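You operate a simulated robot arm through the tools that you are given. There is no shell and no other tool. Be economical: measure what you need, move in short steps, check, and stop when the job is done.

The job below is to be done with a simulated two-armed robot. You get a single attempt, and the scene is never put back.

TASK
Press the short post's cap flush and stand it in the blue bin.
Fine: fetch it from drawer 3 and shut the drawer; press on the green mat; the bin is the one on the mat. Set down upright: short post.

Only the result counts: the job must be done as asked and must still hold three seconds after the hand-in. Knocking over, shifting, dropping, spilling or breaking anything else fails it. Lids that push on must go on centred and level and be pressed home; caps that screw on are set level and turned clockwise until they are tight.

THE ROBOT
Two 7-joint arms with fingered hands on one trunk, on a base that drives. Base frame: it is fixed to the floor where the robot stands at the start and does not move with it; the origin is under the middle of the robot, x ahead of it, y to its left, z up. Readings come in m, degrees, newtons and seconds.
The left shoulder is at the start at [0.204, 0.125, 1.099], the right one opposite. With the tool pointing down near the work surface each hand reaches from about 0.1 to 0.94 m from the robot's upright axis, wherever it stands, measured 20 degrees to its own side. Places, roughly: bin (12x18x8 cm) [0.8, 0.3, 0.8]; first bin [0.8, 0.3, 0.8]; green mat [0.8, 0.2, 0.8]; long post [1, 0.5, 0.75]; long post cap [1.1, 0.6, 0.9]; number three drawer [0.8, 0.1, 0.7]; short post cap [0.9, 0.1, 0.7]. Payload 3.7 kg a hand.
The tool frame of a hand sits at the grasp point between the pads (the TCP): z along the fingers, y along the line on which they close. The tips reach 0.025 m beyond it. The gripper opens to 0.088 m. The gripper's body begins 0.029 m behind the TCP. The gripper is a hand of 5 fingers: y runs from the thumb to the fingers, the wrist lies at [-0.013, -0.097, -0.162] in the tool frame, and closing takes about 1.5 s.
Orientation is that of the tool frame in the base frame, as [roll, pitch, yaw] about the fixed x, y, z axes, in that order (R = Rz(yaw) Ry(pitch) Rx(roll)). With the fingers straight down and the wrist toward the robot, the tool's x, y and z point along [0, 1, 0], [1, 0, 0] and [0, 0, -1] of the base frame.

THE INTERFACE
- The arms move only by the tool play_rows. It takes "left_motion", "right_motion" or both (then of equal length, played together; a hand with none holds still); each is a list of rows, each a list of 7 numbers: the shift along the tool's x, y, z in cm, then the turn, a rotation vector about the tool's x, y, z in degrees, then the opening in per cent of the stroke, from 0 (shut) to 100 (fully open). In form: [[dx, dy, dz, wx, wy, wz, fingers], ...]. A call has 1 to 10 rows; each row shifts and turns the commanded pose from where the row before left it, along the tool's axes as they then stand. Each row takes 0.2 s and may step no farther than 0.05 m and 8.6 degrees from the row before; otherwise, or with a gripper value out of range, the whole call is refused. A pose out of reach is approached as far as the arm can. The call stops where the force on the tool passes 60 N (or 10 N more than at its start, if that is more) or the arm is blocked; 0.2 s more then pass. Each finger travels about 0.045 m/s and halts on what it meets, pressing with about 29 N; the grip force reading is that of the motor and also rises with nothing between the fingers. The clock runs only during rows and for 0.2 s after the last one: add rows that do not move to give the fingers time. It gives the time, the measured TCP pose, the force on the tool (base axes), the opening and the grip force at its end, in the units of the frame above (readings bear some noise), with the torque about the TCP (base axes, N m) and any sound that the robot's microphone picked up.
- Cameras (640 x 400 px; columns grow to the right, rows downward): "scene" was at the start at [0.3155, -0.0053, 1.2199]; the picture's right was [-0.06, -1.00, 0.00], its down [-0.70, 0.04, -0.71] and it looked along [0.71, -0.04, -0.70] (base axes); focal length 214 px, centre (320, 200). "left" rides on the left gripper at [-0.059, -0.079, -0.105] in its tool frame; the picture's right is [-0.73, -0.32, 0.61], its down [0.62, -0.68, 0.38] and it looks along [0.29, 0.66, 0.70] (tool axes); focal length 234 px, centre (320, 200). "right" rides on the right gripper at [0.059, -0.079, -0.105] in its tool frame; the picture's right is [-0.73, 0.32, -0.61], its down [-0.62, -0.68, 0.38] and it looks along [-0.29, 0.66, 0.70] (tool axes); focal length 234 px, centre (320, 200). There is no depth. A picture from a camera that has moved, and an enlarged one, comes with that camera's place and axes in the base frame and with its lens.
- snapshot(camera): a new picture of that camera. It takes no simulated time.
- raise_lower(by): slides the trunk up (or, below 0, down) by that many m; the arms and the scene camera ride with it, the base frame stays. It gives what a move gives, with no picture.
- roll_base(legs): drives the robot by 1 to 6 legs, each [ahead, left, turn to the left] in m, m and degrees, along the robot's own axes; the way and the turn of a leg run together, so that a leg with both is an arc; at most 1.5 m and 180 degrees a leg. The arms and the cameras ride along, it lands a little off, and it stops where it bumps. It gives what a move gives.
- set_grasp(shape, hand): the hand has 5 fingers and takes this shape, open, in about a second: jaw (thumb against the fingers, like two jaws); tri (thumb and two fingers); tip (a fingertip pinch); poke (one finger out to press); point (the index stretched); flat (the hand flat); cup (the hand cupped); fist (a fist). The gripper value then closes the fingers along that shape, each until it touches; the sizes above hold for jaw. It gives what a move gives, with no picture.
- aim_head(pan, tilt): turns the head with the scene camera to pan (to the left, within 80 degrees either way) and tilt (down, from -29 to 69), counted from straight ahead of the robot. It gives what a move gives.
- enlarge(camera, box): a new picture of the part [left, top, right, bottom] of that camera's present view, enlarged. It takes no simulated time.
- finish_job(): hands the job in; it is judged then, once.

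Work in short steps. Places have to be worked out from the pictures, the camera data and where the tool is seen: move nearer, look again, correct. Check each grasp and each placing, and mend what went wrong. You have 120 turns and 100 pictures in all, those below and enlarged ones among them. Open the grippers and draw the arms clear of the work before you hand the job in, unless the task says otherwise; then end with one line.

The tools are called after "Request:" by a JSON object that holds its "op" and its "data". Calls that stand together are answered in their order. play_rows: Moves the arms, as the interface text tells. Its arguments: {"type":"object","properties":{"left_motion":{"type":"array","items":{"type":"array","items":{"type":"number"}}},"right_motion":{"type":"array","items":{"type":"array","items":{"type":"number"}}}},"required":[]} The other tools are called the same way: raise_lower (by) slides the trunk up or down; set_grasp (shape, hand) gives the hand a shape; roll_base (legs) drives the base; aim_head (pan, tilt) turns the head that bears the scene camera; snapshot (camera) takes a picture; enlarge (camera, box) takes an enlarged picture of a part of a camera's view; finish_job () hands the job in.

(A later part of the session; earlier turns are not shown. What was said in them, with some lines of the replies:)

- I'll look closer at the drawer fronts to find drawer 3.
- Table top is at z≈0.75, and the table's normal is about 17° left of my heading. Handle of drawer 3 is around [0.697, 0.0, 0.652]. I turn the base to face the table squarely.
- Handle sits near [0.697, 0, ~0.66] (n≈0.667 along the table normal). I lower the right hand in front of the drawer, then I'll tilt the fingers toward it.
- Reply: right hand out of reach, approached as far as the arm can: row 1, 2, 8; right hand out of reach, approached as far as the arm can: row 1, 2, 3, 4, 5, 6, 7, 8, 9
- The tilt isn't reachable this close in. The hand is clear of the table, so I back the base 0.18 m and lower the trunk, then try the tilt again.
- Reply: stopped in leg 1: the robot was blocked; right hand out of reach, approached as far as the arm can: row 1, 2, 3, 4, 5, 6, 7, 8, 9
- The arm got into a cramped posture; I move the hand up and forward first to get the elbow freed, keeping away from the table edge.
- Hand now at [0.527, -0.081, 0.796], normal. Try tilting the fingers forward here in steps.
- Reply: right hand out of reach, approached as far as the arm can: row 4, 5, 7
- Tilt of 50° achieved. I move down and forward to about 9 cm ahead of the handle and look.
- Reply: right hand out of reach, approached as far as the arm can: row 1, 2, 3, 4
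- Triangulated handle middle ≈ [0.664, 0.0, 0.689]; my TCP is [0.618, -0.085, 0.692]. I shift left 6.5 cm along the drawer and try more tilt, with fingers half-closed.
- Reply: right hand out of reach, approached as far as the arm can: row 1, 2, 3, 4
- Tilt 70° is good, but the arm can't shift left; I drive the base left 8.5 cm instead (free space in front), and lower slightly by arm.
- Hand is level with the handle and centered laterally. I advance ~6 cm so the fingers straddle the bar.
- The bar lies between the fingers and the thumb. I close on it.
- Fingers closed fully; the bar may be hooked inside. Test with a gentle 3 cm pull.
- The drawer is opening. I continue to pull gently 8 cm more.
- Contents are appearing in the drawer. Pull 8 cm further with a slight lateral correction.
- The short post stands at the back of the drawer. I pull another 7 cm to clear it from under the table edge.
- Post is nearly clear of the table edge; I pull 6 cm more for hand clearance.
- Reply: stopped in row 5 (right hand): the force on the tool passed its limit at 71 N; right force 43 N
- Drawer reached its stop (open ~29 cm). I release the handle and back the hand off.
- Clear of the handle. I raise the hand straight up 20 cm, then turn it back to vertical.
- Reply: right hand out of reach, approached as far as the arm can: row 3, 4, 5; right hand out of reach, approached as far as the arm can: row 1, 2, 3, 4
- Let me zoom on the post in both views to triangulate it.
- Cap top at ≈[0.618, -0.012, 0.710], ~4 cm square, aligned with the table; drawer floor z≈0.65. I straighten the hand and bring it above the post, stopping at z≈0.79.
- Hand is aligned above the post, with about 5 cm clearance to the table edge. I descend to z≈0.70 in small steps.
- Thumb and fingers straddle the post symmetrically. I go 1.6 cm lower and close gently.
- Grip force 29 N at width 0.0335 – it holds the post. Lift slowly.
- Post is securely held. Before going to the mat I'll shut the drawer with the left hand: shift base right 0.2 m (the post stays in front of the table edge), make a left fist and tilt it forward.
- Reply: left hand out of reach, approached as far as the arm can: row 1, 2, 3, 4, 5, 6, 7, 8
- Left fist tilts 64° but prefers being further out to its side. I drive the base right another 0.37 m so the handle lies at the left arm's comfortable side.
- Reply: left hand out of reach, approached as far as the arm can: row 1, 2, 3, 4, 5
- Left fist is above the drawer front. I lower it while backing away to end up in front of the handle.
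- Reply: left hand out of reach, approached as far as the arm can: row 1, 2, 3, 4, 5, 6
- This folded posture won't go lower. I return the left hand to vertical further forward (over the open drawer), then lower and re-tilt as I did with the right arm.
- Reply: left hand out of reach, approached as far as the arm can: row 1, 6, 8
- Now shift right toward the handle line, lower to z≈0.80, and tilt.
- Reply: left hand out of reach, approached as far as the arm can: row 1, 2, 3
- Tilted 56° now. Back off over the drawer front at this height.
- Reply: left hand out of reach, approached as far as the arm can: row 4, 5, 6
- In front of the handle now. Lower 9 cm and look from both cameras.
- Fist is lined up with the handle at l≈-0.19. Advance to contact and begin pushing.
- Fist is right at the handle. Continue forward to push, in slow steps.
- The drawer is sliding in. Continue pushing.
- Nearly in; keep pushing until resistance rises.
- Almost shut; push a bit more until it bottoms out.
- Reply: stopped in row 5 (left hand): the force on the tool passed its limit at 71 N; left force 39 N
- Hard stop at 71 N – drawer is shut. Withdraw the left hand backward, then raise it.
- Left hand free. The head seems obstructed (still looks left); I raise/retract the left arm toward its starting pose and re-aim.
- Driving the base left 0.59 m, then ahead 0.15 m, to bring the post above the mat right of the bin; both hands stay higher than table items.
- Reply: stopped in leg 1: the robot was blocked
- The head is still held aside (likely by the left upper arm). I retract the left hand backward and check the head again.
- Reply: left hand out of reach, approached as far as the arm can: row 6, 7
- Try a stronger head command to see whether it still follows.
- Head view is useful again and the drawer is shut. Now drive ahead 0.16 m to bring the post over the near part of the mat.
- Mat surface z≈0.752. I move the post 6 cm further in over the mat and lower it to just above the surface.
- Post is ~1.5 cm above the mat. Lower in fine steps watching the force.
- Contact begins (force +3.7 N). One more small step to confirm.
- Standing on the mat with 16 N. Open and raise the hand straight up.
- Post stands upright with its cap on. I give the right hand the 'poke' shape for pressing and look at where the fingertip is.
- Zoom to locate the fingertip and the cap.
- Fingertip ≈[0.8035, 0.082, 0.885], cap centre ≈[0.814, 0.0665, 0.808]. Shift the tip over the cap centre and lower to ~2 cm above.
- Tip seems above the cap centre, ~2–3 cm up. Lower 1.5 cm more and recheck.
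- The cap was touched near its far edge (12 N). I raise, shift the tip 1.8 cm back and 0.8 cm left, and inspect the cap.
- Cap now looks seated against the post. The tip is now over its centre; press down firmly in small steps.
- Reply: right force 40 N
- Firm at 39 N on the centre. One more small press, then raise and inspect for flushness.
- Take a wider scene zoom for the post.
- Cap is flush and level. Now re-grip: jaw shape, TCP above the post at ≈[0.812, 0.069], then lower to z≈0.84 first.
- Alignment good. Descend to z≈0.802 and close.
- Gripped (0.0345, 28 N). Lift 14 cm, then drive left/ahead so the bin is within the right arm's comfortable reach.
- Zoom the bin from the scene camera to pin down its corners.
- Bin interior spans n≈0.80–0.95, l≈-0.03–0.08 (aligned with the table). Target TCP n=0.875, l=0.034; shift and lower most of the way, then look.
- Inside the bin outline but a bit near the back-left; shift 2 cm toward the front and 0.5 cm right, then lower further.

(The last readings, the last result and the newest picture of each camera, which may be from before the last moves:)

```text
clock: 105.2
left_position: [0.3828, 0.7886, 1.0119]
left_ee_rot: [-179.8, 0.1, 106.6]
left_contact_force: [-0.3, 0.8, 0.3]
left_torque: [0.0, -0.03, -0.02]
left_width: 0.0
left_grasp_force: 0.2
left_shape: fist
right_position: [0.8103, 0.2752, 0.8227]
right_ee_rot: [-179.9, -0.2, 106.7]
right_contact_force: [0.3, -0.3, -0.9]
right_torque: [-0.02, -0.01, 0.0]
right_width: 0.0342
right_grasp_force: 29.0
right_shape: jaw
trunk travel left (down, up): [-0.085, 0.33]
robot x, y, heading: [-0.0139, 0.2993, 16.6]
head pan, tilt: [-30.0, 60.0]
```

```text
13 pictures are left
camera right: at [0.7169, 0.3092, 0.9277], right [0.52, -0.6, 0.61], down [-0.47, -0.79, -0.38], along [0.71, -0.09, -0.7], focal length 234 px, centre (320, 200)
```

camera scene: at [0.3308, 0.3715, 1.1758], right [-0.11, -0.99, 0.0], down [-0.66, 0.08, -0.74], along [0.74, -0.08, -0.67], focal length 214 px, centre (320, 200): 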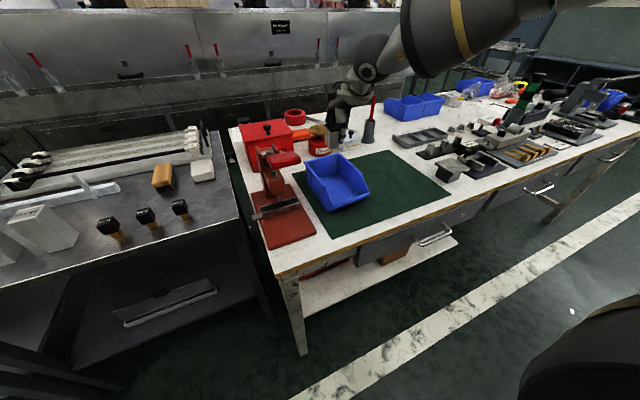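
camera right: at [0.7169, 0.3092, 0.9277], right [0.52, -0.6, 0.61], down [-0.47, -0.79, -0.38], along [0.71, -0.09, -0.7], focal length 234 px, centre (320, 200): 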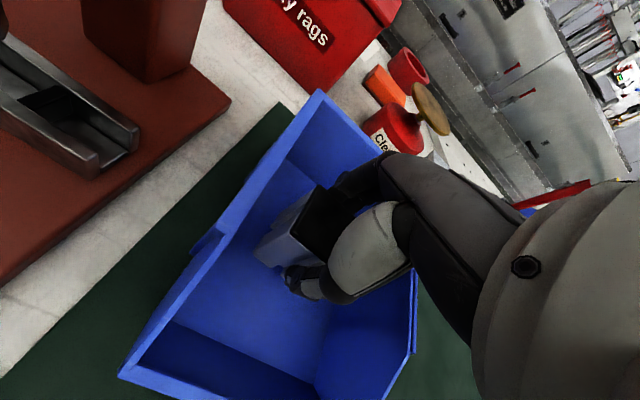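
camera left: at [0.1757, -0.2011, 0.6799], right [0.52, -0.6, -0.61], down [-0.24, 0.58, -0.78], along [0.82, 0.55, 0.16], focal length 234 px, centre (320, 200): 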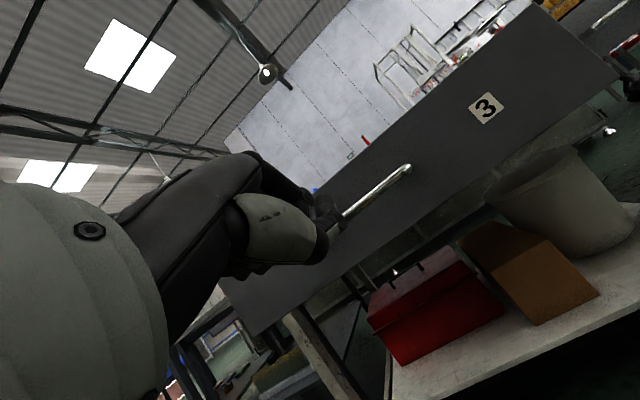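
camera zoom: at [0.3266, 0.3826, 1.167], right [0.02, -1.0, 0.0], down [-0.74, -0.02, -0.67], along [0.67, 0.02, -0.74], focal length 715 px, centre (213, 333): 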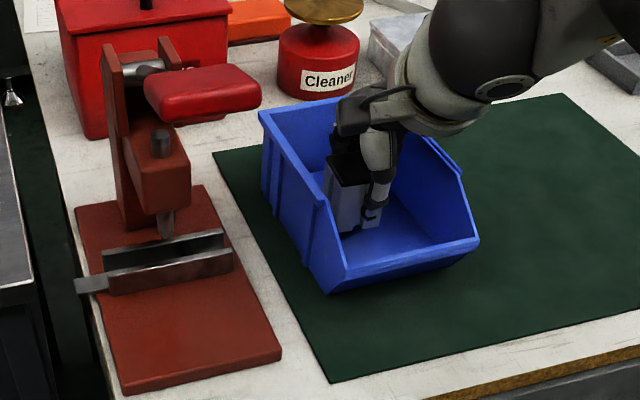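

Post is well inside with margin. Lower gently until contact.

Request:
{"op": "play_rows", "data": {"right_motion": [[-0.3, 0, 0.5, 0, 0, 0, 0], [0, 0, 0.5, 0, 0, 0, 0], [0, 0, 0.3, 0, 0, 0, 0], [0, 0, 0.2, 0, 0, 0, 0]]}}

```text
clock: 106.2
left_position: [0.3824, 0.7894, 1.0136]
left_ee_rot: [-179.9, 0.0, 106.6]
left_contact_force: [0.3, -0.3, -0.4]
left_torque: [-0.02, 0.02, -0.03]
left_width: 0.0
left_grasp_force: 0.0
left_shape: fist
right_position: [0.8103, 0.2729, 0.8101]
right_ee_rot: [-179.9, -0.1, 106.8]
right_contact_force: [-1.3, 0.4, 4.4]
right_torque: [0.01, -0.06, -0.03]
right_width: 0.0344
right_grasp_force: 29.0
right_shape: jaw
trunk travel left (down, up): [-0.085, 0.33]
robot x, y, heading: [-0.0167, 0.3054, 16.7]
head pan, tilt: [-30.0, 60.0]
```

Contact starts (4.4 N). A little more to seat it, confirming with force.

Request:
{"op": "play_rows", "data": {"right_motion": [[0, 0, 0.2, 0, 0, 0, 0], [0, 0, 0.1, 0, 0, 0, 0]]}}

Request:
{"op": "enlarge", "data": {"camera": "right", "box": [160, 140, 400, 320]}}

```text
clock: 106.8
left_position: [0.3811, 0.7863, 1.0148]
left_ee_rot: [-179.9, 0.0, 106.5]
left_contact_force: [-0.6, 0.4, 0.0]
left_torque: [-0.02, 0.0, 0.0]
left_width: 0.0
left_grasp_force: 0.0
left_shape: fist
right_position: [0.8091, 0.2735, 0.809]
right_ee_rot: [179.8, -0.1, 106.7]
right_contact_force: [-2.2, -2.5, 15.3]
right_torque: [-0.04, -0.01, 0.0]
right_width: 0.0348
right_grasp_force: 28.8
right_shape: jaw
trunk travel left (down, up): [-0.085, 0.33]
robot x, y, heading: [-0.0168, 0.3043, 16.8]
head pan, tilt: [-30.0, 60.0]
```

```text
2.22 times, centred on (280, 230) of right
camera zoom: at [0.7169, 0.3073, 0.9135], right [0.52, -0.6, 0.61], down [-0.47, -0.79, -0.39], along [0.72, -0.09, -0.69], focal length 520 px, centre (409, 133)
```

zoom: 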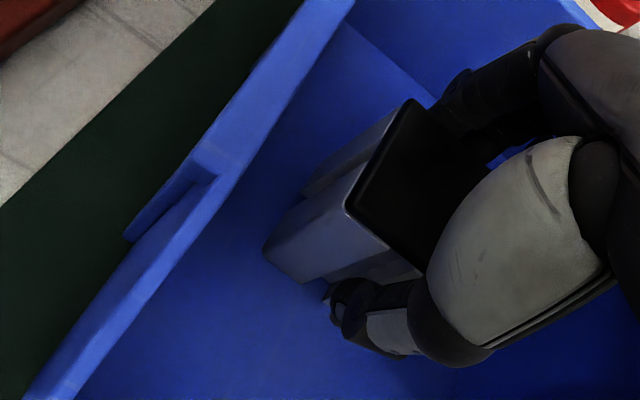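

Seated (15 N). Ease off, open moderately to stay clear of the bin walls, and lift straight out.

Request:
{"op": "play_rows", "data": {"right_motion": [[0, 0, -0.2, 0, 0, 0, 42], [0, 0, 0, 0, 0, 0, 52], [0, 0, 0, 0, 0, 0, 62], [0, 0, 0, 0, 0, 0, 62], [0, 0, 0, 0, 0, 0, 62], [0, 0, -1.5, 0, 0, 0, 62], [0, 0, -2.5, 0, 0, 0, 62], [0, 0, -4, 0, 0, 0, 62], [0, 0, -4, 0, 0, 0, 62], [0, 0, -4, 0, 0, 0, 62]]}}

Request:
{"op": "snapshot", "data": {"camera": "right"}}

Request:
{"op": "enlarge", "data": {"camera": "scene", "box": [260, 100, 424, 220]}}

```text
clock: 109.0
left_position: [0.3839, 0.7884, 1.0131]
left_ee_rot: [-179.9, 0.0, 106.6]
left_contact_force: [-0.1, -0.1, 0.4]
left_torque: [-0.02, -0.02, 0.03]
left_width: 0.0002
left_grasp_force: 0.0
left_shape: fist
right_position: [0.8103, 0.272, 0.9684]
right_ee_rot: [-180.0, 0.0, 106.8]
right_contact_force: [0.2, 0.3, 0.2]
right_torque: [0.01, -0.03, 0.02]
right_width: 0.054
right_grasp_force: 0.0
right_shape: jaw
trunk travel left (down, up): [-0.085, 0.33]
robot x, y, heading: [-0.0171, 0.3075, 16.7]
head pan, tilt: [-30.0, 60.0]
```

```text
11 pictures are left
camera right: at [0.7174, 0.3056, 1.0736], right [0.52, -0.6, 0.61], down [-0.47, -0.79, -0.38], along [0.71, -0.09, -0.7], focal length 234 px, centre (320, 200)
```

right: 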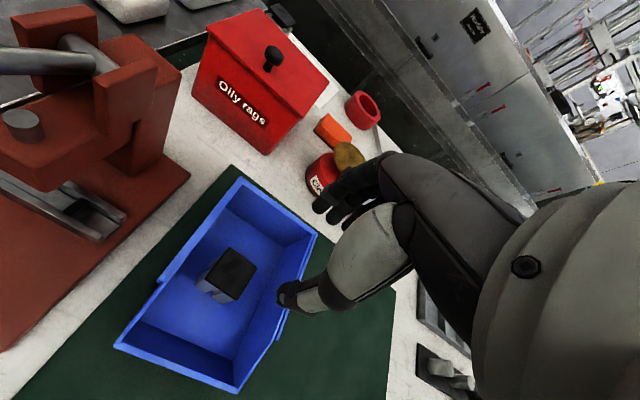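

```text
3.33 times, centred on (342, 160) of scene
camera zoom: at [0.3302, 0.3655, 1.1782], right [-0.18, -0.98, 0.0], down [-0.64, 0.12, -0.76], along [0.75, -0.14, -0.65], focal length 715 px, centre (247, 333)
```

zoom: 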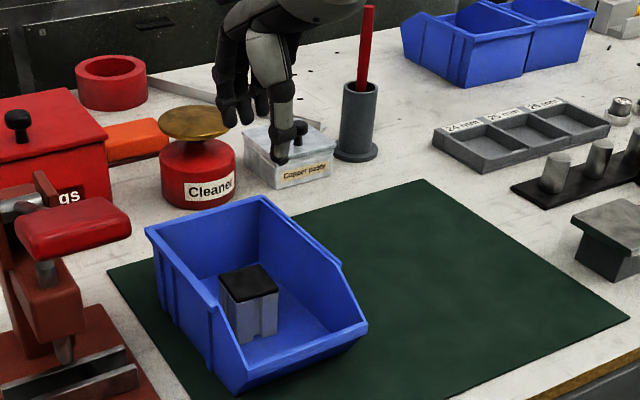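

Post stands upright in the bin with cap flush. Back the base away 0.15 m, open the left hand, and do a last check of cap and drawer.

Request:
{"op": "roll_base", "data": {"legs": [[-0.15, 0, 0]]}}

Request:
{"op": "set_grasp", "data": {"hand": "left", "shape": "jaw"}}

Request:
{"op": "play_rows", "data": {"right_motion": [[0, -3, -2, 0, 0, 0, 100], [0, -3, -2, 0, 0, 0, 100], [0, -3, 0, 0, 0, 0, 100], [0, 0, 0, 0, 0, 0, 100]], "left_motion": [[0, 0, 0, 0, 0, 0, 100], [0, 0, 0, 0, 0, 0, 100], [0, 0, 0, 0, 0, 0, 100], [0, 0, 0, 0, 0, 0, 100]]}}

Request:
{"op": "snapshot", "data": {"camera": "scene"}}

Request:
{"op": "enlarge", "data": {"camera": "scene", "box": [250, 90, 430, 240]}}

```text
clock: 110.3
left_position: [0.2393, 0.7448, 1.0124]
left_ee_rot: [-180.0, -0.1, 106.6]
left_contact_force: [1.5, -0.2, 0.5]
left_torque: [0.02, 0.0, -0.02]
left_width: 0.0
left_grasp_force: 0.1
left_shape: fist
right_position: [0.6673, 0.2281, 0.9674]
right_ee_rot: [-179.9, -0.2, 106.9]
right_contact_force: [0.4, 0.1, -0.6]
right_torque: [-0.03, -0.01, -0.01]
right_width: 0.0541
right_grasp_force: 0.0
right_shape: jaw
trunk travel left (down, up): [-0.085, 0.33]
robot x, y, heading: [-0.1598, 0.2569, 16.7]
head pan, tilt: [-30.0, 60.0]
```

```text
clock: 111.2
left_position: [0.2393, 0.7453, 1.0118]
left_ee_rot: [-179.9, -0.1, 106.5]
left_contact_force: [-0.1, -0.2, 0.0]
left_torque: [-0.04, 0.06, 0.03]
left_width: 0.0875
left_grasp_force: 0.0
left_shape: jaw
right_position: [0.6657, 0.2277, 0.9676]
right_ee_rot: [-179.9, 0.0, 106.9]
right_contact_force: [0.7, 0.1, -0.9]
right_torque: [0.02, 0.02, -0.01]
right_width: 0.0543
right_grasp_force: 0.1
right_shape: jaw
trunk travel left (down, up): [-0.085, 0.33]
robot x, y, heading: [-0.1588, 0.2579, 16.8]
head pan, tilt: [-30.0, 60.0]
```

```text
clock: 112.2
left_position: [0.2403, 0.7457, 1.0125]
left_ee_rot: [-179.9, 0.0, 106.6]
left_contact_force: [-0.2, -0.8, -0.3]
left_torque: [0.01, 0.02, 0.02]
left_width: 0.0877
left_grasp_force: 0.1
left_shape: jaw
right_position: [0.5824, 0.2028, 1.0076]
right_ee_rot: [-179.9, -0.2, 106.8]
right_contact_force: [0.2, -0.2, 0.2]
right_torque: [0.0, -0.01, 0.01]
right_width: 0.0877
right_grasp_force: 0.0
right_shape: jaw
trunk travel left (down, up): [-0.085, 0.33]
robot x, y, heading: [-0.1563, 0.2606, 16.7]
head pan, tilt: [-30.0, 60.0]
```

```text
9 pictures are left
camera scene: at [0.1846, 0.3097, 1.178], right [-0.33, -0.94, 0.0], down [-0.61, 0.22, -0.76], along [0.72, -0.25, -0.65], focal length 214 px, centre (320, 200)
```

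scene: 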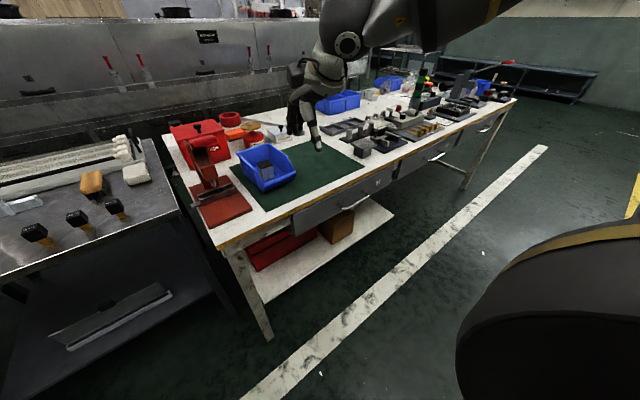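

```text
2.67 times, centred on (340, 165) of scene
camera zoom: at [0.1846, 0.3097, 1.178], right [-0.33, -0.94, 0.0], down [-0.61, 0.22, -0.76], along [0.72, -0.25, -0.65], focal length 572 px, centre (267, 293)
```

zoom: 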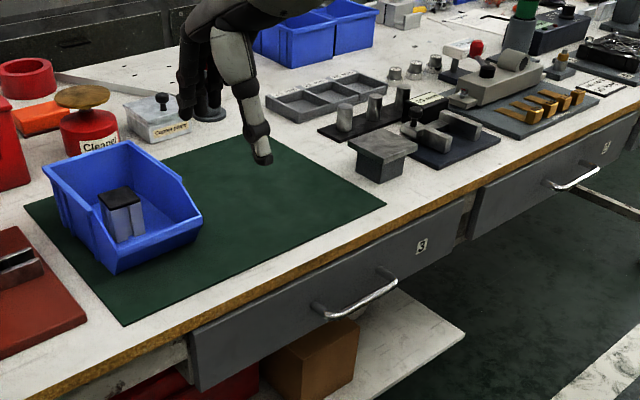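

The drawer is shut, the post is upright in the bin with its cap flush, and both hands are open and clear of the work. Handing in.

Request:
{"op": "finish_job", "data": {}}

```text
The job is handed in.
```

The short post is standing upright in the blue bin on the mat, its cap pressed flush, drawer 3 is shut, and the job is handed in.
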